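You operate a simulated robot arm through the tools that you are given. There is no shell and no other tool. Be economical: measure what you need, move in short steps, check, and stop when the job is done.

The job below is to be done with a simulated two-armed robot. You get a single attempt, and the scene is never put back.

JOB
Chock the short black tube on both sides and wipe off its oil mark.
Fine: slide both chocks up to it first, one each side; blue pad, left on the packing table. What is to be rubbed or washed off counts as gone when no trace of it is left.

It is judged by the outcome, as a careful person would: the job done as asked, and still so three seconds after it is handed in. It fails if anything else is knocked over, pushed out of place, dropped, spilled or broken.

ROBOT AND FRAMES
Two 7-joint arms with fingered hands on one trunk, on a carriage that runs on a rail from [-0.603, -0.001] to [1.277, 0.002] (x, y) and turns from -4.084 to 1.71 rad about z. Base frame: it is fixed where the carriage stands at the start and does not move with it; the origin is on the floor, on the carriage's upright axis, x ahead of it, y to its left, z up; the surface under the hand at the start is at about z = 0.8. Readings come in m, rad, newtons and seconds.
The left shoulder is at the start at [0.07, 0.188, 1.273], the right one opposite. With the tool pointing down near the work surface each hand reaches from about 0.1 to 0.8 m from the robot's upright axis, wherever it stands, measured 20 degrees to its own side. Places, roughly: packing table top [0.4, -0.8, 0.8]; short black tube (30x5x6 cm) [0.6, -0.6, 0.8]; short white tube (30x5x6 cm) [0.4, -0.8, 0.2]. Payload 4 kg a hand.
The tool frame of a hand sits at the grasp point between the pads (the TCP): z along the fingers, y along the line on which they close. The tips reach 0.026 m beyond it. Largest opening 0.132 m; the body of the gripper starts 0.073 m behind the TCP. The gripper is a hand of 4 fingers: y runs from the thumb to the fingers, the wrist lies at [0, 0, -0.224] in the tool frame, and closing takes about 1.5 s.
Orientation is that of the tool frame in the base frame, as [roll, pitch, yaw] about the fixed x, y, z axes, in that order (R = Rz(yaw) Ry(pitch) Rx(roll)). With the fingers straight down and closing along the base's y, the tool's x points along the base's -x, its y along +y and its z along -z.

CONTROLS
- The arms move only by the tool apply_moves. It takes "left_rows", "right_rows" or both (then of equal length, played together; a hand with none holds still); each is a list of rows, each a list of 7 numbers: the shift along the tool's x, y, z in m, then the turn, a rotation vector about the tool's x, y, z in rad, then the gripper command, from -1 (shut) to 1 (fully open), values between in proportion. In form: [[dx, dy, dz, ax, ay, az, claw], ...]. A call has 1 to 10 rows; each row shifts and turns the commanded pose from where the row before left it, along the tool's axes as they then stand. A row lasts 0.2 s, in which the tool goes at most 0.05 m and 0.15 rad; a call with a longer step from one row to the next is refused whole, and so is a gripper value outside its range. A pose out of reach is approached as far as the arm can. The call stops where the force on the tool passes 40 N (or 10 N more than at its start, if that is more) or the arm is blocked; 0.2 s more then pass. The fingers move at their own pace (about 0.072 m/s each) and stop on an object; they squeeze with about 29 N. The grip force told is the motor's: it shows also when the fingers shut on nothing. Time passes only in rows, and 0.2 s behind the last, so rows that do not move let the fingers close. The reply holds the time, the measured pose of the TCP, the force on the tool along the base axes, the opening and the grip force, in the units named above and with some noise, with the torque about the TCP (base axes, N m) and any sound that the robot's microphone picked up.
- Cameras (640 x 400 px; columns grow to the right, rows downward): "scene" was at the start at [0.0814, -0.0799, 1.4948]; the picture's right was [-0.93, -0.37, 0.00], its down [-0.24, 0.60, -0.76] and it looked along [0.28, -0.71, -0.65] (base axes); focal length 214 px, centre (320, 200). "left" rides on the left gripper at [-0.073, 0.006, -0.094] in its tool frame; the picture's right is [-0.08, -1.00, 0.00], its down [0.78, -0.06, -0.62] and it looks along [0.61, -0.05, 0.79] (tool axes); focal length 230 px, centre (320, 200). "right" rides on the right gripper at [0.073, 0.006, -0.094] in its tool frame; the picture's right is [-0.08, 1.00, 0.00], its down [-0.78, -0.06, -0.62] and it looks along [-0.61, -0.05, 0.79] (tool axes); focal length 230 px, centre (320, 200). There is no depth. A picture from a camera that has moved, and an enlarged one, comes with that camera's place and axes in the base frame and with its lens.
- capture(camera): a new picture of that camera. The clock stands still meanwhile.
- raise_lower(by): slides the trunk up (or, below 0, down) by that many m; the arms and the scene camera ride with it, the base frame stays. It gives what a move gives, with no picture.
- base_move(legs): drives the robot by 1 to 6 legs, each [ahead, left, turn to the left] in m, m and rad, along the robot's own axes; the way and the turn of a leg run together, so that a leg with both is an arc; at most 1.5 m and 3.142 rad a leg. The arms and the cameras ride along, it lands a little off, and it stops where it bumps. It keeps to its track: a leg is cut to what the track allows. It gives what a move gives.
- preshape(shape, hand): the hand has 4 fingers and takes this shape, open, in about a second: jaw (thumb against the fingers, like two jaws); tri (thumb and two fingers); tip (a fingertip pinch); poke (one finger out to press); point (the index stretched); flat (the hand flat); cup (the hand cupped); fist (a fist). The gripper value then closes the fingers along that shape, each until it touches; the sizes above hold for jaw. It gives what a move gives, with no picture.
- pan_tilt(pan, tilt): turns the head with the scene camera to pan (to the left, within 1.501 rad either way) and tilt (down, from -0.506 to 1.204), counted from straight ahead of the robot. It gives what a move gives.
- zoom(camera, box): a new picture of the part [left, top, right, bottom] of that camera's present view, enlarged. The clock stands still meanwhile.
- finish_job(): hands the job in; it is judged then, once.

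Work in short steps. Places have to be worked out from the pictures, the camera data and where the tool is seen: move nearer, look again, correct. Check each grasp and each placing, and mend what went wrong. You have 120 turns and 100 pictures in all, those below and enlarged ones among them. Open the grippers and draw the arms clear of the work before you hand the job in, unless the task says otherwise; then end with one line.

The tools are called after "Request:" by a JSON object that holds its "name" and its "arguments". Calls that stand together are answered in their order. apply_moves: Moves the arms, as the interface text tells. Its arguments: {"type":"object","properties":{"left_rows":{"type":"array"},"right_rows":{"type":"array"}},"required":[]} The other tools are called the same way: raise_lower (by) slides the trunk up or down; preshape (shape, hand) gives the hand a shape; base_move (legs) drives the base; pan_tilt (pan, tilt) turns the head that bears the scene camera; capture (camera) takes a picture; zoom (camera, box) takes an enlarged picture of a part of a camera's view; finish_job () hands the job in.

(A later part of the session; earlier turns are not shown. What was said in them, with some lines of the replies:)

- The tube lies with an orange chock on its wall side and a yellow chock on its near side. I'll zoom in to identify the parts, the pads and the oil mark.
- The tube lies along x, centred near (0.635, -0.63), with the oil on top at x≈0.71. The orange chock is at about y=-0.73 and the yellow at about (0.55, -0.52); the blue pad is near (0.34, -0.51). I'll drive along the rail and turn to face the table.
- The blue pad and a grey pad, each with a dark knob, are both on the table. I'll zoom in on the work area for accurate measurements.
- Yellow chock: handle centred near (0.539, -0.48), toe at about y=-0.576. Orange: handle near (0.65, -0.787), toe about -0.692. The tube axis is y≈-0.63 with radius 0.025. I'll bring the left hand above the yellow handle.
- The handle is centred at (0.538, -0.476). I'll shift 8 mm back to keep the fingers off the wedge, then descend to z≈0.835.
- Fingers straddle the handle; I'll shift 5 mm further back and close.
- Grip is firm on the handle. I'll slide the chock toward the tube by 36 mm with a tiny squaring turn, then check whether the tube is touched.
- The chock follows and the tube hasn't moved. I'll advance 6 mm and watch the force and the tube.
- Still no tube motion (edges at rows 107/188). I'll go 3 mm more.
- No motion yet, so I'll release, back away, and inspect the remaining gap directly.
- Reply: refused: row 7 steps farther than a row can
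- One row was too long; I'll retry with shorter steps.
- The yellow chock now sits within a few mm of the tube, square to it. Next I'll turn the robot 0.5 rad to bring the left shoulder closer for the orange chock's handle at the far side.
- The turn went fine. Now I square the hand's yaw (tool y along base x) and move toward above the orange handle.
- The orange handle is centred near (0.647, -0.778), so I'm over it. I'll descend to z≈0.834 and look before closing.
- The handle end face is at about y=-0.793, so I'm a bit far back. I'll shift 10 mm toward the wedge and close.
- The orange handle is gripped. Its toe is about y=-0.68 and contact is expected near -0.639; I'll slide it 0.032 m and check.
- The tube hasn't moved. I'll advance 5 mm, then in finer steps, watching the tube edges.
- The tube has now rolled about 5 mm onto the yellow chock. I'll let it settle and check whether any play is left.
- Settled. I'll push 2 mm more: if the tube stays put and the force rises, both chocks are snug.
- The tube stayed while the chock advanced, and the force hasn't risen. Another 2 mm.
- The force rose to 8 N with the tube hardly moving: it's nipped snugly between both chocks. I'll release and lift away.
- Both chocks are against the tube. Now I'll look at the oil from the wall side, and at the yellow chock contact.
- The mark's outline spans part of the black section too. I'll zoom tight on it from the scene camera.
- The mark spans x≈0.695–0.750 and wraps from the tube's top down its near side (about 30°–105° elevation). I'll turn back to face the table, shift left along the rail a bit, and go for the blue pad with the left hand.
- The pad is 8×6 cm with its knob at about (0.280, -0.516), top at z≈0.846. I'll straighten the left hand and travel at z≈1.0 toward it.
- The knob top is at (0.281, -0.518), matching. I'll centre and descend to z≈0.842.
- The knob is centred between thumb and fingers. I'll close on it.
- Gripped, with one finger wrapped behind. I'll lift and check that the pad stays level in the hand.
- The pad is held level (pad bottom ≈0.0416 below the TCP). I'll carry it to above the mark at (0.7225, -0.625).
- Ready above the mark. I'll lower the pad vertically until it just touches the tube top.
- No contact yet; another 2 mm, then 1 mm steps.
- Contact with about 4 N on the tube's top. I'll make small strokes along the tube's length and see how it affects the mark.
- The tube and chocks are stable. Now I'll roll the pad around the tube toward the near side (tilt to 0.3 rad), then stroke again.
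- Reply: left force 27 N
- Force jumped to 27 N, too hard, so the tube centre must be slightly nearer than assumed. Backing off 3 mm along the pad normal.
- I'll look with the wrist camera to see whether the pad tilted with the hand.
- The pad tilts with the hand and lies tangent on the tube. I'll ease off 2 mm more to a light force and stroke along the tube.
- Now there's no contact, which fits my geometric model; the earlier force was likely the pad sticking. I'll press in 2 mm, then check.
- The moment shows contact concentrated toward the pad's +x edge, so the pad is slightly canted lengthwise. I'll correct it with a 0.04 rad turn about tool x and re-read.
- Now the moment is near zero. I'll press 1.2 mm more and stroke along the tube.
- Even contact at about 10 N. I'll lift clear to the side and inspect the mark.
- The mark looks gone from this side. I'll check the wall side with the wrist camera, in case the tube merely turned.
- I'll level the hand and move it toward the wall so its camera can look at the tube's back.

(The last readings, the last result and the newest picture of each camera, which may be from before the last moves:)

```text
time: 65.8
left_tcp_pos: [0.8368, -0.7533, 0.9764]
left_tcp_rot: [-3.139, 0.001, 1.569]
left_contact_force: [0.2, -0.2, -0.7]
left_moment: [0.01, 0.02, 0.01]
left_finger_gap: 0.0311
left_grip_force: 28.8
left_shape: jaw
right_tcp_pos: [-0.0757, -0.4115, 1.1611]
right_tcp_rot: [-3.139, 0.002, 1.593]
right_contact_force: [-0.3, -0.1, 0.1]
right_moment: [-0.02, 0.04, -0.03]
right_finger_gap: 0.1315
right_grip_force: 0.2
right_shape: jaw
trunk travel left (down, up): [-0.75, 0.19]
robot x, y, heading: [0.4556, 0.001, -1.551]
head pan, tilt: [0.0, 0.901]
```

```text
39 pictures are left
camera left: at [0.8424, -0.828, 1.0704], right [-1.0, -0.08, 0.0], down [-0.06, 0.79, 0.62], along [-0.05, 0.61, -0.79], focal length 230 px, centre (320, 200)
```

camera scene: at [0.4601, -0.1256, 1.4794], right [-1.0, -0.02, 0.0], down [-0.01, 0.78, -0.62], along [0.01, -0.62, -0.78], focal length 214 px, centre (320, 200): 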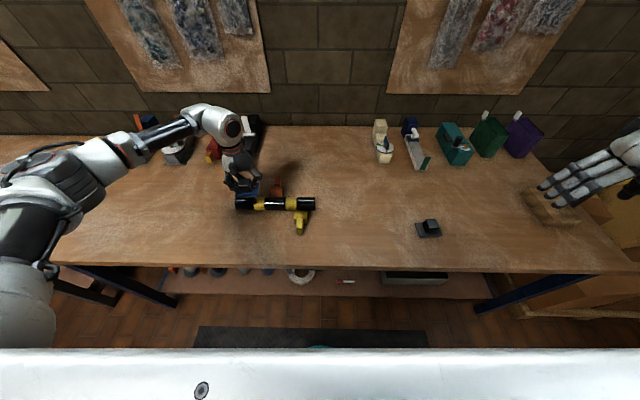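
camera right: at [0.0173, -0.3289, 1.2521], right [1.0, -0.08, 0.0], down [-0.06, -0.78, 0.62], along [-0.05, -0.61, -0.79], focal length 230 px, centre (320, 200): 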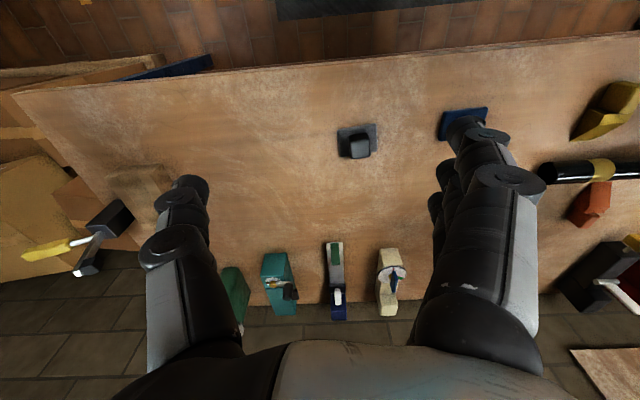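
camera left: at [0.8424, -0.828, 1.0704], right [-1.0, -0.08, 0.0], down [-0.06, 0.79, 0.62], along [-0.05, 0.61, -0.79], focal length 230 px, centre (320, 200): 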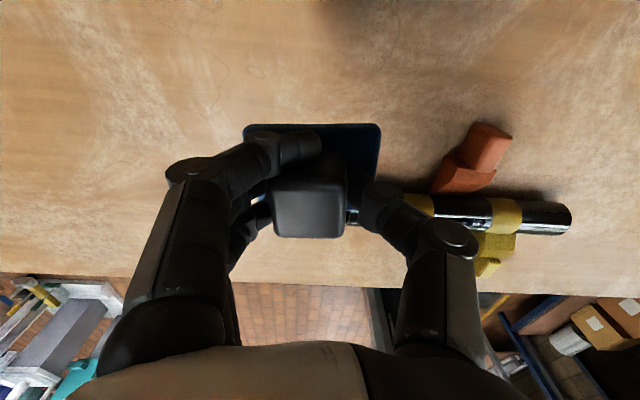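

The fingers block the view; I'll rise and shift so the tube end shows beside the pad.

Request:
{"name": "apply_moves", "arguments": {"left_rows": [[0.03, 0, -0.025, 0, 0, 0, -1], [0.03, 0, -0.03, 0, 0, 0, -1], [0.02, 0, 0, 0, 0, 0, -1], [0, 0, 0, 0, 0, 0, -1]]}}

Request:
{"name": "zoom", "arguments": {"camera": "left", "box": [340, 90, 500, 190]}}

```text
time: 66.8
left_tcp_pos: [0.8364, -0.6728, 1.029]
left_tcp_rot: [-3.141, 0.0, 1.571]
left_contact_force: [-0.3, 0.6, -1.1]
left_moment: [0.01, 0.01, 0.01]
left_finger_gap: 0.031
left_grip_force: 29.0
left_shape: jaw
right_tcp_pos: [-0.0765, -0.413, 1.1599]
right_tcp_rot: [-3.141, 0.0, 1.589]
right_contact_force: [0.7, 0.1, -0.2]
right_moment: [-0.03, 0.0, 0.01]
right_finger_gap: 0.1316
right_grip_force: 0.1
right_shape: jaw
trunk travel left (down, up): [-0.75, 0.19]
robot x, y, heading: [0.4577, 0.0017, -1.551]
head pan, tilt: [0.0, 0.901]
```

```text
4.00 times, centred on (420, 140) of left
camera zoom: at [0.8428, -0.7473, 1.1227], right [-1.0, -0.08, 0.0], down [-0.06, 0.78, 0.62], along [-0.05, 0.62, -0.79], focal length 920 px, centre (-80, 440)
```

zoom: 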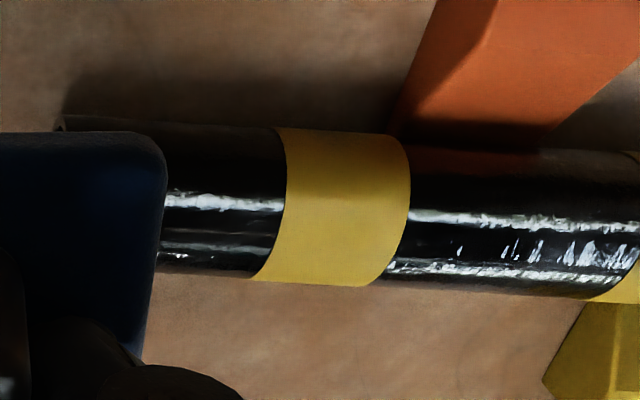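

The yellow band is clean on the wall side too. I'll check the black portion at high zoom from both sides.

Request:
{"name": "apply_moves", "arguments": {"left_rows": [[0, 0.03, 0, 0, 0, 0, -1], [0, 0.03, 0, 0, 0, 0, -1], [0, 0, 0, 0, 0, 0, -1]]}}

Request:
{"name": "zoom", "arguments": {"camera": "left", "box": [375, 100, 471, 160]}}

Request:
{"name": "zoom", "arguments": {"camera": "scene", "box": [233, 193, 265, 213]}}

```text
time: 67.6
left_tcp_pos: [0.8952, -0.6748, 1.0269]
left_tcp_rot: [-3.14, 0.0, 1.572]
left_contact_force: [-0.3, 0.6, -0.1]
left_moment: [-0.01, 0.02, 0.01]
left_finger_gap: 0.0312
left_grip_force: 29.2
left_shape: jaw
right_tcp_pos: [-0.0781, -0.4126, 1.1597]
right_tcp_rot: [-3.141, 0.0, 1.591]
right_contact_force: [0.3, -1.1, 0.9]
right_moment: [0.04, -0.02, -0.02]
right_finger_gap: 0.1315
right_grip_force: 0.1
right_shape: jaw
trunk travel left (down, up): [-0.75, 0.19]
robot x, y, heading: [0.4572, 0.0007, -1.548]
head pan, tilt: [0.0, 0.901]
```

```text
6.67 times, centred on (423, 130) of left
camera zoom: at [0.9023, -0.7491, 1.1214], right [-1.0, -0.08, 0.0], down [-0.06, 0.78, 0.62], along [-0.05, 0.61, -0.79], focal length 1534 px, centre (-367, 667)
```

zoom: 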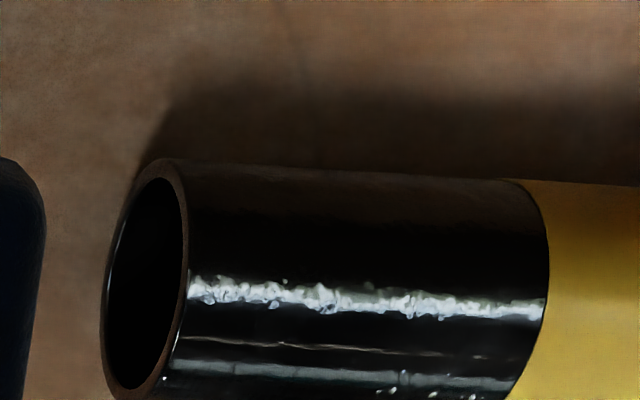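

```text
16.00 times, centred on (249, 203) of scene
camera zoom: at [0.4599, -0.1262, 1.4793], right [-1.0, -0.02, 0.0], down [-0.01, 0.78, -0.62], along [0.01, -0.62, -0.78], focal length 3432 px, centre (1456, 152)
```

zoom: 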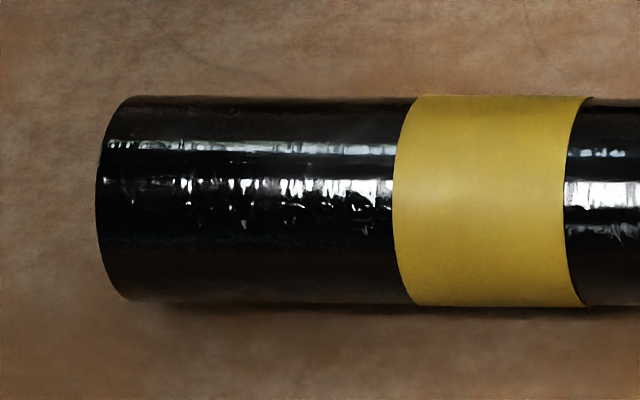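

It looks clean, but to be sure on the black part (a faint haze near the band), I'll make one more light pass at a tilt of 0.15 rad, slightly farther toward the tube end.

Request:
{"name": "apply_moves", "arguments": {"left_rows": [[0.03, -0.035, 0.015, 0, 0, 0, -1], [0.03, -0.035, 0.015, 0, 0, 0, -1], [0, -0.045, 0.015, -0.04, 0, 0, -1], [0, -0.045, 0.015, 0, 0, 0, -1], [0, 0, 0.03, 0, -0.15, 0, -1], [0, 0, 0.02, 0, 0, 0, -1], [0, 0, 0, 0, 0, 0, -1]]}}

```text
time: 69.2
left_tcp_pos: [0.7391, -0.6145, 0.9161]
left_tcp_rot: [3.102, 0.151, 1.564]
left_contact_force: [0.4, 0.1, -0.6]
left_moment: [0.01, 0.0, 0.01]
left_finger_gap: 0.0312
left_grip_force: 29.0
left_shape: jaw
right_tcp_pos: [-0.0775, -0.4126, 1.1595]
right_tcp_rot: [3.142, -0.001, 1.59]
right_contact_force: [0.1, -0.2, -0.2]
right_moment: [0.01, 0.0, 0.02]
right_finger_gap: 0.1319
right_grip_force: 0.1
right_shape: jaw
trunk travel left (down, up): [-0.75, 0.19]
robot x, y, heading: [0.4592, 0.0052, -1.553]
head pan, tilt: [0.0, 0.901]
```

Now down to contact (about 26 mm along the pad normal).

Request:
{"name": "apply_moves", "arguments": {"left_rows": [[0, 0, 0.015, 0, 0, 0, -1], [0.002, 0, 0.009, 0, 0, 0, -1], [0, 0, 0.002, 0, 0, 0, -1], [0, 0, 0, 0, 0, 0, -1]]}}

Request:
{"name": "apply_moves", "arguments": {"left_rows": [[0, 0, 0.001, 0, 0, 0, -1], [0, 0, 0, 0, 0, 0, -1]]}}

```text
time: 70.2
left_tcp_pos: [0.7412, -0.6169, 0.8896]
left_tcp_rot: [3.1, 0.151, 1.563]
left_contact_force: [-0.2, -0.3, -0.7]
left_moment: [0.0, -0.03, -0.02]
left_finger_gap: 0.0311
left_grip_force: 28.8
left_shape: jaw
right_tcp_pos: [-0.0764, -0.4126, 1.1596]
right_tcp_rot: [-3.141, 0.0, 1.59]
right_contact_force: [0.8, -0.6, 0.2]
right_moment: [-0.02, -0.02, -0.01]
right_finger_gap: 0.1314
right_grip_force: 0.1
right_shape: jaw
trunk travel left (down, up): [-0.75, 0.19]
robot x, y, heading: [0.4549, 0.0009, -1.554]
head pan, tilt: [0.0, 0.901]
```

```text
time: 70.8
left_tcp_pos: [0.7414, -0.6174, 0.8899]
left_tcp_rot: [3.101, 0.152, 1.563]
left_contact_force: [-0.9, 0.7, 1.7]
left_moment: [0.01, -0.12, 0.07]
left_finger_gap: 0.031
left_grip_force: 28.7
left_shape: jaw
right_tcp_pos: [-0.0772, -0.4128, 1.1596]
right_tcp_rot: [3.141, 0.001, 1.59]
right_contact_force: [0.3, 0.2, -0.4]
right_moment: [0.02, 0.02, -0.02]
right_finger_gap: 0.1318
right_grip_force: 0.0
right_shape: jaw
trunk travel left (down, up): [-0.75, 0.19]
robot x, y, heading: [0.458, 0.0009, -1.553]
head pan, tilt: [0.0, 0.901]
```

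Touching. Press 1 mm more, stroke along x, and rock slightly about the tube while keeping contact.

Request:
{"name": "apply_moves", "arguments": {"left_rows": [[0, 0, 0.001, -0.01, 0, 0, -1], [0, -0.01, 0, 0, 0, 0, -1], [0, -0.015, 0, 0, 0, 0, -1], [0, -0.01, 0, 0, 0, 0, -1], [0, 0.015, 0, 0, 0, 0, -1], [0, 0.015, 0, 0, 0, 0, -1], [0, 0.01, 0, 0, 0, 0, -1], [0, -0.015, 0, 0, 0, 0, -1], [0, 0, 0, 0, 0, 0, -1]]}}

Request:
{"name": "apply_moves", "arguments": {"left_rows": [[0, 0, -0.03, 0, 0, 0, -1], [0, 0, -0.045, 0, 0.15, 0, -1], [0, 0.045, -0.02, 0.05, 0, 0, -1], [0, 0.048, 0, 0, 0, 0, -1], [0, 0.048, 0, 0, 0, 0, -1], [0, 0, 0, 0, 0, 0, -1]]}}

Request:
{"name": "zoom", "arguments": {"camera": "scene", "box": [233, 193, 265, 213]}}

Request:
{"name": "zoom", "arguments": {"camera": "scene", "box": [220, 170, 400, 282]}}

```text
time: 72.8
left_tcp_pos: [0.7311, -0.6153, 0.8889]
left_tcp_rot: [3.091, 0.152, 1.566]
left_contact_force: [1.6, 2.1, 13.8]
left_moment: [0.09, -0.23, 0.02]
left_finger_gap: 0.0312
left_grip_force: 28.6
left_shape: jaw
right_tcp_pos: [-0.0767, -0.4103, 1.1603]
right_tcp_rot: [-3.142, -0.001, 1.591]
right_contact_force: [-0.2, 1.1, 0.0]
right_moment: [0.02, 0.0, -0.02]
right_finger_gap: 0.1318
right_grip_force: 0.0
right_shape: jaw
trunk travel left (down, up): [-0.75, 0.19]
robot x, y, heading: [0.456, 0.0008, -1.55]
head pan, tilt: [0.0, 0.901]
```

```text
time: 74.2
left_tcp_pos: [0.8698, -0.6044, 0.9861]
left_tcp_rot: [3.141, 0.0, 1.573]
left_contact_force: [-0.1, -0.1, -0.3]
left_moment: [0.0, -0.01, 0.01]
left_finger_gap: 0.0314
left_grip_force: 28.6
left_shape: jaw
right_tcp_pos: [-0.0772, -0.4115, 1.1594]
right_tcp_rot: [-3.141, 0.0, 1.591]
right_contact_force: [0.1, 0.0, 1.2]
right_moment: [0.03, -0.03, 0.04]
right_finger_gap: 0.1317
right_grip_force: 0.2
right_shape: jaw
trunk travel left (down, up): [-0.75, 0.19]
robot x, y, heading: [0.4566, 0.0021, -1.552]
head pan, tilt: [0.0, 0.901]
```

```text
16.00 times, centred on (249, 203) of scene
camera zoom: at [0.4608, -0.1261, 1.4793], right [-1.0, -0.02, 0.0], down [-0.02, 0.78, -0.62], along [0.01, -0.62, -0.78], focal length 3432 px, centre (1456, 152)
```

zoom: 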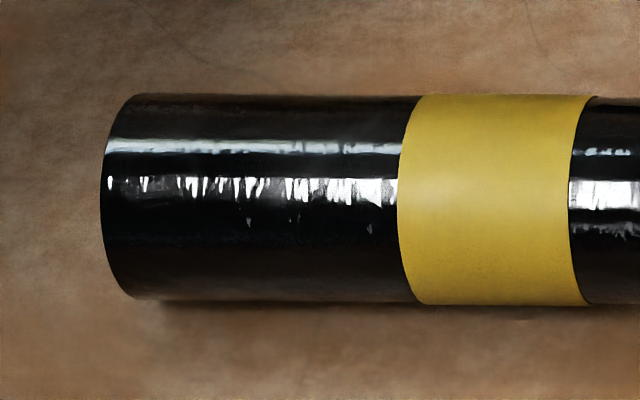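

```text
3.56 times, centred on (310, 226) of scene
camera zoom: at [0.4608, -0.1261, 1.4793], right [-1.0, -0.02, 0.0], down [-0.02, 0.78, -0.62], along [0.01, -0.62, -0.78], focal length 763 px, centre (356, 108)
```

zoom: 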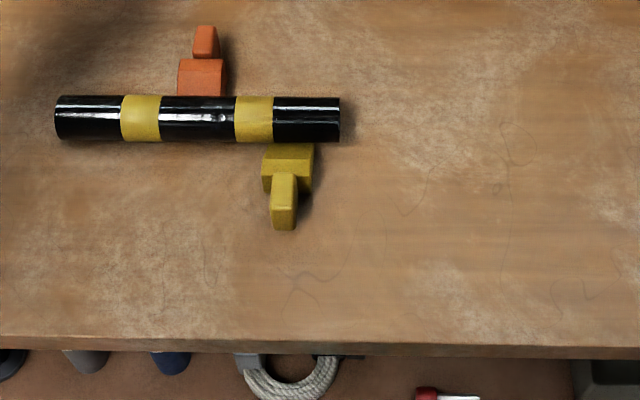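

The mark is gone. Now I'll return the blue pad to its original spot at (0.280, -0.515).

Request:
{"name": "apply_moves", "arguments": {"left_rows": [[0.007, -0.046, 0, 0, 0, 0, -1], [0.007, -0.046, 0, 0, 0, 0, -1], [0.007, -0.046, 0, 0, 0, 0, -1], [0.007, -0.046, 0, 0, 0, 0, -1], [0.007, -0.046, 0, 0, 0, 0, -1], [0.007, -0.046, 0, 0, 0, 0, -1], [0.007, -0.046, 0, 0, 0, 0, -1], [0.007, -0.046, 0, 0, 0, 0, -1], [0.007, -0.046, 0, 0, 0, 0, -1], [0.007, -0.046, 0, 0, 0, 0, -1]]}}

Request:
{"name": "apply_moves", "arguments": {"left_rows": [[0.007, -0.045, 0, 0, 0, 0, -1], [0.006, -0.045, 0, 0, 0, 0, -1], [0.006, -0.04, 0, -0.04, 0, 0, -1], [0, 0, 0.045, 0, 0, 0, -1], [0, 0, 0.045, 0, 0, 0, -1], [0, 0, 0.03, 0, 0, 0, -1], [0, 0, 0.015, 0, 0, 0, -1], [0, 0, 0, 0, 0, 0, -1]]}}

Request:
{"name": "capture", "arguments": {"camera": "left"}}

```text
time: 76.4
left_tcp_pos: [0.4058, -0.5406, 0.9849]
left_tcp_rot: [3.139, 0.001, 1.572]
left_contact_force: [-0.9, 0.2, -0.4]
left_moment: [-0.02, -0.01, 0.02]
left_finger_gap: 0.0313
left_grip_force: 28.9
left_shape: jaw
right_tcp_pos: [-0.0792, -0.4114, 1.1584]
right_tcp_rot: [3.14, 0.001, 1.591]
right_contact_force: [0.2, 1.2, -0.1]
right_moment: [-0.03, -0.07, 0.0]
right_finger_gap: 0.1317
right_grip_force: 0.1
right_shape: jaw
trunk travel left (down, up): [-0.75, 0.19]
robot x, y, heading: [0.4582, 0.0018, -1.553]
head pan, tilt: [0.0, 0.901]
```

```text
time: 78.2
left_tcp_pos: [0.283, -0.5188, 0.8479]
left_tcp_rot: [3.101, 0.001, 1.573]
left_contact_force: [0.7, 0.2, 0.2]
left_moment: [0.02, -0.01, -0.06]
left_finger_gap: 0.0312
left_grip_force: 28.7
left_shape: jaw
right_tcp_pos: [-0.0774, -0.4129, 1.1595]
right_tcp_rot: [3.141, 0.0, 1.59]
right_contact_force: [0.1, 0.4, -0.2]
right_moment: [0.02, -0.01, -0.01]
right_finger_gap: 0.1317
right_grip_force: 0.1
right_shape: jaw
trunk travel left (down, up): [-0.75, 0.19]
robot x, y, heading: [0.4546, -0.001, -1.549]
head pan, tilt: [0.0, 0.901]
```

```text
33 pictures are left
camera left: at [0.2856, -0.5934, 0.9428], right [-1.0, -0.08, -0.04], down [-0.09, 0.78, 0.61], along [-0.02, 0.61, -0.79], focal length 230 px, centre (320, 200)
```

left: 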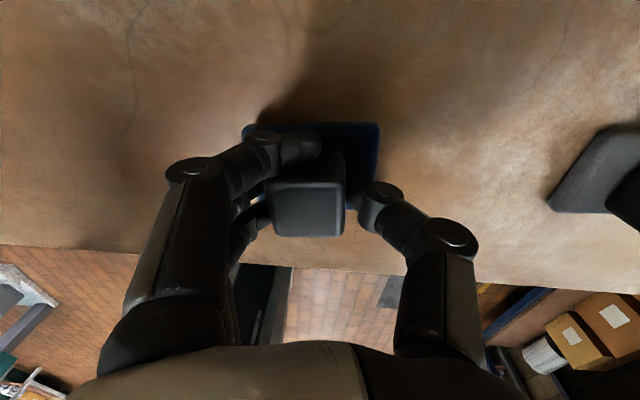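

Pad about 6 mm above the table. I'll lower gently to contact.

Request:
{"name": "apply_moves", "arguments": {"left_rows": [[0, 0, 0.004, 0, 0, 0, -1], [0, 0, 0.0015, 0, 0, 0, -1], [0, 0, 0, 0, 0, 0, -1]]}}

Request:
{"name": "apply_moves", "arguments": {"left_rows": [[0, 0, 0.0015, 0, 0, 0, -1], [0, 0, 0, 0, 0, 0, -1]]}}

```text
time: 79.0
left_tcp_pos: [0.2827, -0.52, 0.8424]
left_tcp_rot: [3.101, -0.001, 1.572]
left_contact_force: [0.2, -0.1, 0.9]
left_moment: [-0.02, -0.01, -0.01]
left_finger_gap: 0.0311
left_grip_force: 28.7
left_shape: jaw
right_tcp_pos: [-0.0772, -0.4117, 1.1606]
right_tcp_rot: [3.14, 0.001, 1.59]
right_contact_force: [-0.4, 0.4, 0.5]
right_moment: [-0.03, 0.0, 0.02]
right_finger_gap: 0.1319
right_grip_force: 0.1
right_shape: jaw
trunk travel left (down, up): [-0.75, 0.19]
robot x, y, heading: [0.4591, 0.0009, -1.556]
head pan, tilt: [0.0, 0.901]
```

```text
time: 79.6
left_tcp_pos: [0.2821, -0.5183, 0.843]
left_tcp_rot: [3.101, 0.0, 1.574]
left_contact_force: [-1.1, 0.0, 0.6]
left_moment: [-0.01, -0.04, 0.01]
left_finger_gap: 0.031
left_grip_force: 29.1
left_shape: jaw
right_tcp_pos: [-0.0772, -0.4121, 1.1598]
right_tcp_rot: [3.141, 0.001, 1.591]
right_contact_force: [-0.2, 0.6, 0.5]
right_moment: [0.02, -0.01, 0.01]
right_finger_gap: 0.1318
right_grip_force: 0.1
right_shape: jaw
trunk travel left (down, up): [-0.75, 0.19]
robot x, y, heading: [0.4614, 0.0015, -1.553]
head pan, tilt: [0.0, 0.901]
```

Almost down (within a couple of mm); I'll lower another 1.5 mm and check for contact before releasing.

Request:
{"name": "apply_moves", "arguments": {"left_rows": [[0, 0, 0.0015, 0, 0, 0, -1], [0, 0, 0, 0, 0, 0, -1]]}}

```text
time: 80.2
left_tcp_pos: [0.2828, -0.5187, 0.8414]
left_tcp_rot: [3.104, -0.001, 1.571]
left_contact_force: [-1.0, -1.8, 4.8]
left_moment: [0.01, -0.15, -0.05]
left_finger_gap: 0.0312
left_grip_force: 28.9
left_shape: jaw
right_tcp_pos: [-0.0774, -0.4126, 1.1601]
right_tcp_rot: [3.141, 0.0, 1.59]
right_contact_force: [0.1, -0.6, 0.8]
right_moment: [-0.01, -0.04, -0.01]
right_finger_gap: 0.1318
right_grip_force: 0.1
right_shape: jaw
trunk travel left (down, up): [-0.75, 0.19]
robot x, y, heading: [0.4562, -0.0005, -1.552]
head pan, tilt: [0.0, 0.901]
```

The pad is on the table (4.8 N). Releasing, then lifting straight up.

Request:
{"name": "apply_moves", "arguments": {"left_rows": [[0, 0, 0, 0, 0, 0, -0.5], [0, 0, 0, 0, 0, 0, 0], [0, 0, 0, 0, 0, 0, 0.3], [0, 0, 0, 0, 0, 0, 0.3], [0, 0, -0.03, 0, 0, 0, 0.3], [0, 0, -0.045, 0.04, 0, 0, 0.3], [0, 0, -0.045, 0, 0, 0, 0.3], [0, 0, 0, 0, 0, 0, 0.3]]}}

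Request:
{"name": "capture", "arguments": {"camera": "left"}}

Request:
{"name": "zoom", "arguments": {"camera": "scene", "box": [230, 185, 330, 247]}}

```text
time: 82.0
left_tcp_pos: [0.2796, -0.5158, 0.9608]
left_tcp_rot: [3.14, 0.0, 1.573]
left_contact_force: [-0.2, 0.8, 0.2]
left_moment: [-0.01, 0.04, -0.02]
left_finger_gap: 0.0855
left_grip_force: 0.1
left_shape: jaw
right_tcp_pos: [-0.0766, -0.4133, 1.1588]
right_tcp_rot: [-3.141, 0.0, 1.589]
right_contact_force: [0.6, 0.5, 0.8]
right_moment: [0.01, 0.0, -0.01]
right_finger_gap: 0.132
right_grip_force: 0.1
right_shape: jaw
trunk travel left (down, up): [-0.75, 0.19]
robot x, y, heading: [0.4601, -0.0016, -1.552]
head pan, tilt: [0.0, 0.901]
```

```text
32 pictures are left
camera left: at [0.2863, -0.5911, 1.0549], right [-1.0, -0.08, 0.0], down [-0.06, 0.78, 0.62], along [-0.05, 0.61, -0.79], focal length 230 px, centre (320, 200)
```

left: 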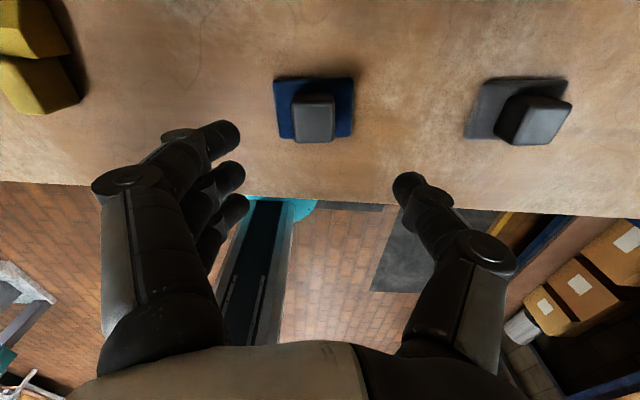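

```text
6.40 times, centred on (280, 216) of scene
camera zoom: at [0.4604, -0.1265, 1.4792], right [-1.0, -0.02, 0.0], down [-0.02, 0.78, -0.62], along [0.01, -0.62, -0.78], focal length 1373 px, centre (576, 98)
```

zoom: 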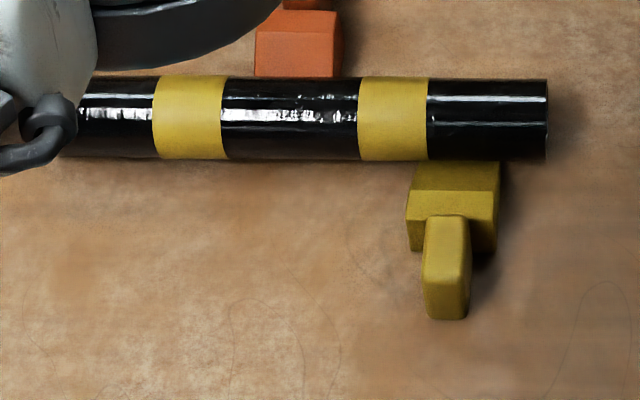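

The pad is back in place. The tube settled about 1 mm toward the orange chock during wiping, so I'll regrip the yellow chock in the same pose as before and snug it up.

Request:
{"name": "apply_moves", "arguments": {"left_rows": [[0, 0.045, 0, 0, 0, 0, 0.3], [0, 0.045, 0, 0, 0, 0, 0.3], [0, 0.045, 0, 0, 0, 0, 0.3], [0, 0.045, 0, 0, 0, 0, 0.3], [0.005, 0.045, 0, 0, 0, 0, 0.3], [0.007, 0.034, 0, 0, 0, -0.027, 0.3], [0, 0, 0.045, 0, 0, 0, 0.3], [0, 0, 0.03, 0, 0, 0, 0.3], [0, 0, 0, 0, 0, 0, 0.3]]}}

Request:
{"name": "capture", "arguments": {"camera": "left"}}

```text
time: 84.0
left_tcp_pos: [0.5395, -0.505, 0.8866]
left_tcp_rot: [-3.139, 0.0, 1.597]
left_contact_force: [0.2, 0.4, -0.8]
left_moment: [0.01, -0.03, -0.04]
left_finger_gap: 0.0855
left_grip_force: 0.1
left_shape: jaw
right_tcp_pos: [-0.0774, -0.4125, 1.159]
right_tcp_rot: [-3.142, 0.0, 1.59]
right_contact_force: [-0.3, 0.7, 0.4]
right_moment: [-0.02, 0.01, -0.02]
right_finger_gap: 0.1319
right_grip_force: 0.0
right_shape: jaw
trunk travel left (down, up): [-0.75, 0.19]
robot x, y, heading: [0.4583, 0.0009, -1.554]
head pan, tilt: [0.0, 0.901]
```

```text
30 pictures are left
camera left: at [0.547, -0.5787, 0.9803], right [-0.99, -0.11, 0.0], down [-0.08, 0.78, 0.62], along [-0.07, 0.61, -0.79], focal length 230 px, centre (320, 200)
```

left: 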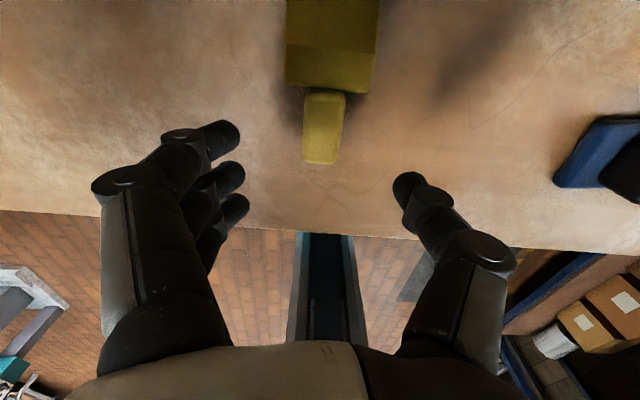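

Aligned with the handle. Descend and close.

Request:
{"name": "apply_moves", "arguments": {"left_rows": [[0, -0.001, 0.03, 0, 0, 0, 0.3], [0, 0, 0.0225, 0, 0, 0, 0.3], [0, 0, 0, 0, 0, 0, 0.0], [0, 0, 0, 0, 0, 0, -0.4], [0, 0, 0, 0, 0, 0, -0.7], [0, 0, 0, 0, 0, 0, -1], [0, 0, 0, 0, 0, 0, -1], [0, 0, 0, 0, 0, 0, -1]]}}

Request:
{"name": "apply_moves", "arguments": {"left_rows": [[-0.001, 0, 0, 0, 0, 0, -1], [-0.001, 0, 0, 0, 0, 0, -1], [0, 0, 0, 0, 0, 0, -1], [0, 0, 0, 0, 0, 0, -1]]}}

Request:
{"name": "zoom", "arguments": {"camera": "scene", "box": [230, 185, 330, 247]}}

```text
time: 85.8
left_tcp_pos: [0.5376, -0.5028, 0.8333]
left_tcp_rot: [-3.141, 0.0, 1.598]
left_contact_force: [0.1, 0.8, 1.0]
left_moment: [0.02, -0.07, 0.05]
left_finger_gap: 0.0119
left_grip_force: 29.1
left_shape: jaw
right_tcp_pos: [-0.0764, -0.4119, 1.161]
right_tcp_rot: [3.141, -0.001, 1.59]
right_contact_force: [0.0, -0.3, 0.4]
right_moment: [-0.02, 0.02, 0.01]
right_finger_gap: 0.1315
right_grip_force: 0.1
right_shape: jaw
trunk travel left (down, up): [-0.75, 0.19]
robot x, y, heading: [0.4596, 0.0003, -1.547]
head pan, tilt: [0.0, 0.901]
```

```text
time: 86.8
left_tcp_pos: [0.5366, -0.5072, 0.8341]
left_tcp_rot: [-3.141, 0.0, 1.599]
left_contact_force: [0.5, 3.8, 1.9]
left_moment: [0.03, -0.09, 0.11]
left_finger_gap: 0.0119
left_grip_force: 28.4
left_shape: jaw
right_tcp_pos: [-0.0778, -0.4124, 1.1605]
right_tcp_rot: [-3.141, 0.002, 1.588]
right_contact_force: [1.0, -0.3, -0.6]
right_moment: [0.0, 0.01, 0.02]
right_finger_gap: 0.1318
right_grip_force: 0.1
right_shape: jaw
trunk travel left (down, up): [-0.75, 0.19]
robot x, y, heading: [0.4577, 0.0007, -1.559]
head pan, tilt: [0.0, 0.901]
```

```text
6.40 times, centred on (280, 216) of scene
camera zoom: at [0.4608, -0.1251, 1.4794], right [-1.0, -0.02, 0.0], down [-0.02, 0.78, -0.62], along [0.01, -0.62, -0.78], focal length 1373 px, centre (576, 98)
```

zoom: 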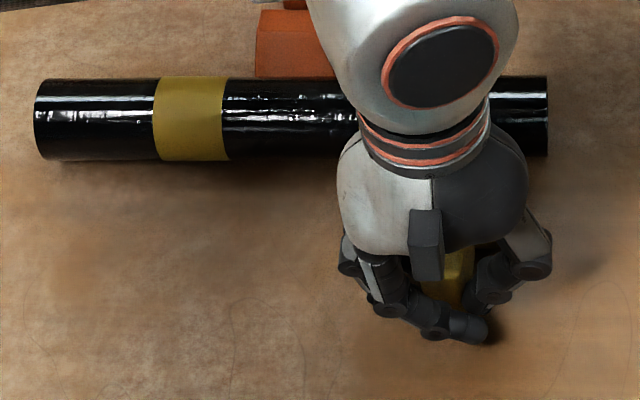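

Force is rising (3.8 N). One more millimetre.

Request:
{"name": "apply_moves", "arguments": {"left_rows": [[-0.001, 0, 0, 0, 0, 0, -1], [0, 0, 0, 0, 0, 0, -1], [0, 0, 0, 0, 0, 0, -1]]}}

```text
time: 87.6
left_tcp_pos: [0.5375, -0.5066, 0.8341]
left_tcp_rot: [-3.14, 0.001, 1.6]
left_contact_force: [-1.0, 2.2, 2.2]
left_moment: [0.01, -0.08, 0.07]
left_finger_gap: 0.0117
left_grip_force: 28.7
left_shape: jaw
right_tcp_pos: [-0.077, -0.412, 1.1596]
right_tcp_rot: [-3.14, 0.001, 1.59]
right_contact_force: [-0.1, -0.6, -0.2]
right_moment: [0.02, 0.01, 0.0]
right_finger_gap: 0.1318
right_grip_force: 0.1
right_shape: jaw
trunk travel left (down, up): [-0.75, 0.19]
robot x, y, heading: [0.4585, 0.0021, -1.551]
head pan, tilt: [0.0, 0.901]
```

Request:
{"name": "apply_moves", "arguments": {"left_rows": [[-0.001, 0, 0, 0, 0, 0, -1], [-0.0005, 0, 0, 0, 0, 0, -1], [0, 0, 0, 0, 0, 0, -1], [0, 0, 0, 0, 0, 0, -1]]}}

Request:
{"name": "zoom", "arguments": {"camera": "scene", "box": [230, 185, 330, 247]}}

```text
time: 88.6
left_tcp_pos: [0.5385, -0.5091, 0.8333]
left_tcp_rot: [-3.14, -0.002, 1.598]
left_contact_force: [-0.2, 2.3, 0.3]
left_moment: [0.02, -0.05, 0.03]
left_finger_gap: 0.012
left_grip_force: 29.1
left_shape: jaw
right_tcp_pos: [-0.078, -0.4125, 1.1587]
right_tcp_rot: [-3.141, 0.0, 1.59]
right_contact_force: [-0.1, -0.6, -0.5]
right_moment: [0.0, 0.01, -0.03]
right_finger_gap: 0.1322
right_grip_force: 0.1
right_shape: jaw
trunk travel left (down, up): [-0.75, 0.19]
robot x, y, heading: [0.4594, -0.0002, -1.556]
head pan, tilt: [0.0, 0.901]
```

```text
6.40 times, centred on (280, 216) of scene
camera zoom: at [0.4607, -0.1255, 1.4793], right [-1.0, -0.02, 0.0], down [-0.02, 0.78, -0.62], along [0.01, -0.62, -0.78], focal length 1373 px, centre (576, 98)
```

zoom: 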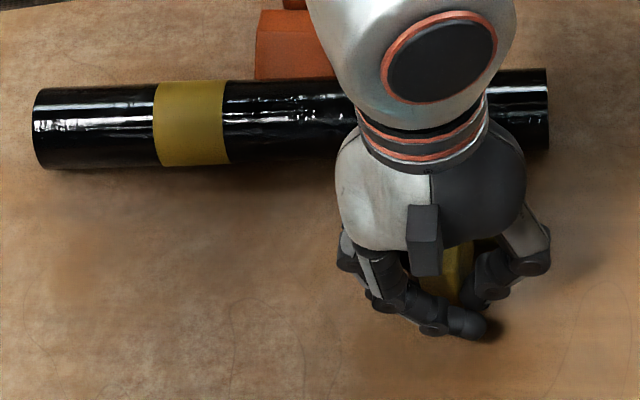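

The tube is now in firm contact with both chocks (it pivoted about 2°). That's snug enough; I'll release and withdraw.

Request:
{"name": "apply_moves", "arguments": {"left_rows": [[0, 0, 0, 0, 0, 0, -0.5], [0, 0, 0, 0, 0, 0, 0.0], [0, 0, 0, 0, 0, 0, 0.3], [0, 0, 0, 0, 0, 0, 0.3], [0, 0, -0.03, 0, 0, 0, 0.3], [0, 0, -0.045, 0, 0, 0, 0.3], [0, 0, -0.045, 0, 0, 0, 0.3], [0.03, 0, -0.035, 0, 0, 0, 0.3], [0.03, -0.03, -0.02, 0, 0, 0, 0.6], [0.01, -0.045, 0, 0, 0, 0, 1]]}}

Request:
{"name": "apply_moves", "arguments": {"left_rows": [[0, -0.045, 0, 0, 0, 0, 1], [0, -0.045, 0, 0, 0, 0, 1], [0, 0, 0, 0, 0, 0, 1]]}}

Request:
{"name": "zoom", "arguments": {"camera": "scene", "box": [220, 170, 400, 282]}}

Request:
{"name": "zoom", "arguments": {"camera": "scene", "box": [230, 175, 330, 237]}}

```text
time: 90.8
left_tcp_pos: [0.4633, -0.4411, 1.0099]
left_tcp_rot: [3.141, 0.001, 1.599]
left_contact_force: [-0.6, -0.7, -0.3]
left_moment: [0.01, -0.02, -0.03]
left_finger_gap: 0.1319
left_grip_force: 0.0
left_shape: jaw
right_tcp_pos: [-0.0786, -0.4138, 1.1586]
right_tcp_rot: [3.14, 0.001, 1.59]
right_contact_force: [0.2, -1.0, -0.6]
right_moment: [0.0, -0.01, 0.01]
right_finger_gap: 0.1318
right_grip_force: 0.0
right_shape: jaw
trunk travel left (down, up): [-0.75, 0.19]
robot x, y, heading: [0.4539, 0.0004, -1.55]
head pan, tilt: [0.0, 0.901]
```

```text
time: 91.6
left_tcp_pos: [0.3734, -0.4413, 1.0103]
left_tcp_rot: [-3.14, -0.002, 1.602]
left_contact_force: [0.2, 0.1, -0.3]
left_moment: [0.02, 0.04, 0.0]
left_finger_gap: 0.1319
left_grip_force: 0.2
left_shape: jaw
right_tcp_pos: [-0.075, -0.4122, 1.161]
right_tcp_rot: [-3.141, -0.001, 1.592]
right_contact_force: [-0.2, -0.5, 0.0]
right_moment: [0.0, 0.05, 0.02]
right_finger_gap: 0.1317
right_grip_force: 0.0
right_shape: jaw
trunk travel left (down, up): [-0.75, 0.19]
robot x, y, heading: [0.4595, 0.0001, -1.553]
head pan, tilt: [0.0, 0.901]
```

```text
3.56 times, centred on (310, 226) of scene
camera zoom: at [0.4639, -0.1257, 1.4794], right [-1.0, -0.02, 0.0], down [-0.02, 0.78, -0.62], along [0.01, -0.62, -0.78], focal length 763 px, centre (356, 108)
```

zoom: 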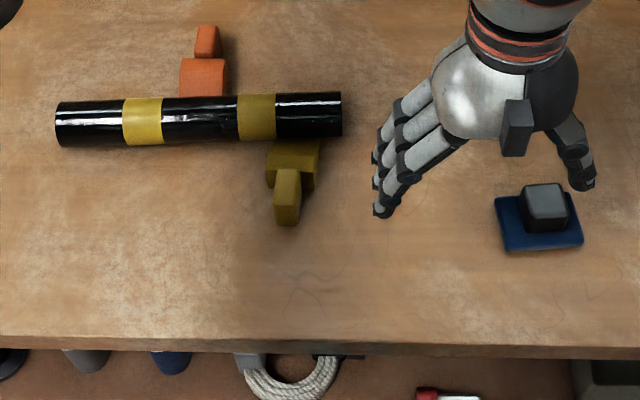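

```text
6.40 times, centred on (280, 206) of scene
camera zoom: at [0.4639, -0.1257, 1.4794], right [-1.0, -0.02, 0.0], down [-0.02, 0.78, -0.62], along [0.01, -0.62, -0.78], focal length 1373 px, centre (576, 162)
```

zoom: 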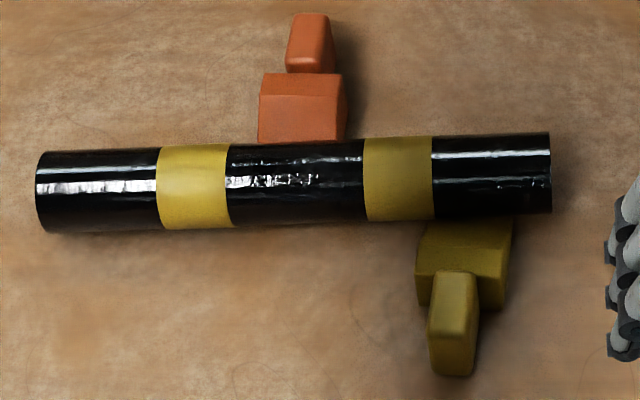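

Both chocks bear on the tube, the mark is gone, and the pad is back on the table. I'll withdraw the left hand upward and take a last overall check.

Request:
{"name": "apply_moves", "arguments": {"left_rows": [[0.03, 0, -0.035, 0, 0, 0, 1], [0.03, 0, -0.035, 0, 0, 0, 1], [0.03, 0, -0.035, 0, 0, 0, 1], [0, 0, 0, 0, 0, 0, 1], [0, 0, 0, 0, 0, 0, 1], [0, 0, 0, 0, 0, 0, 1], [0, 0, 0, 0, 0, 0, 1], [0, 0, 0, 0, 0, 0, 1]]}}

Request:
{"name": "capture", "arguments": {"camera": "scene"}}

Request:
{"name": "zoom", "arguments": {"camera": "scene", "box": [230, 175, 330, 237]}}

```text
time: 93.4
left_tcp_pos: [0.3671, -0.3535, 1.1138]
left_tcp_rot: [3.141, 0.002, 1.6]
left_contact_force: [0.2, -1.2, -0.9]
left_moment: [-0.02, 0.02, 0.01]
left_finger_gap: 0.1319
left_grip_force: 0.1
left_shape: jaw
right_tcp_pos: [-0.0763, -0.4131, 1.1591]
right_tcp_rot: [-3.141, 0.001, 1.59]
right_contact_force: [0.1, -1.4, -0.4]
right_moment: [0.0, -0.01, -0.01]
right_finger_gap: 0.1318
right_grip_force: 0.0
right_shape: jaw
trunk travel left (down, up): [-0.75, 0.19]
robot x, y, heading: [0.4549, 0.0022, -1.554]
head pan, tilt: [0.0, 0.901]
```

```text
25 pictures are left
camera scene: at [0.4609, -0.1259, 1.4793], right [-1.0, -0.02, 0.0], down [-0.02, 0.78, -0.62], along [0.01, -0.62, -0.78], focal length 214 px, centre (320, 200)
```

scene: 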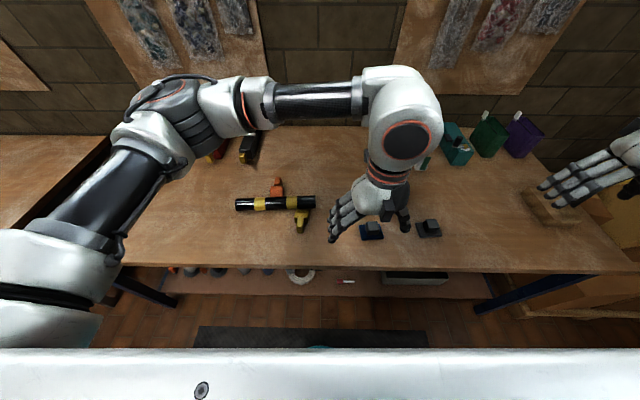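

```text
6.40 times, centred on (280, 206) of scene
camera zoom: at [0.4609, -0.1259, 1.4793], right [-1.0, -0.02, 0.0], down [-0.02, 0.78, -0.62], along [0.01, -0.62, -0.78], focal length 1373 px, centre (576, 162)
```

zoom: 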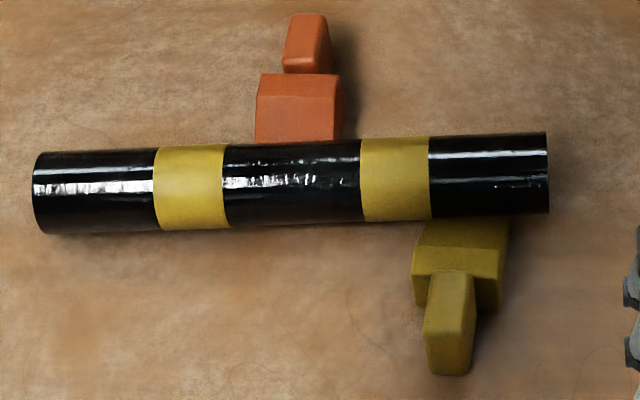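

The scene is stable, the tube is clean and chocked on both sides, and both hands are open and clear. Handing in.

Request:
{"name": "finish_job", "arguments": {}}

```text
The job is handed in.
```

The short black tube is chocked on both sides and its oil mark is wiped off, with no trace visible in the last pictures. The blue pad is back on the packing table and nothing else was disturbed, though sliding the chocks up shifted the tube about 5 mm and turned it about 2°.
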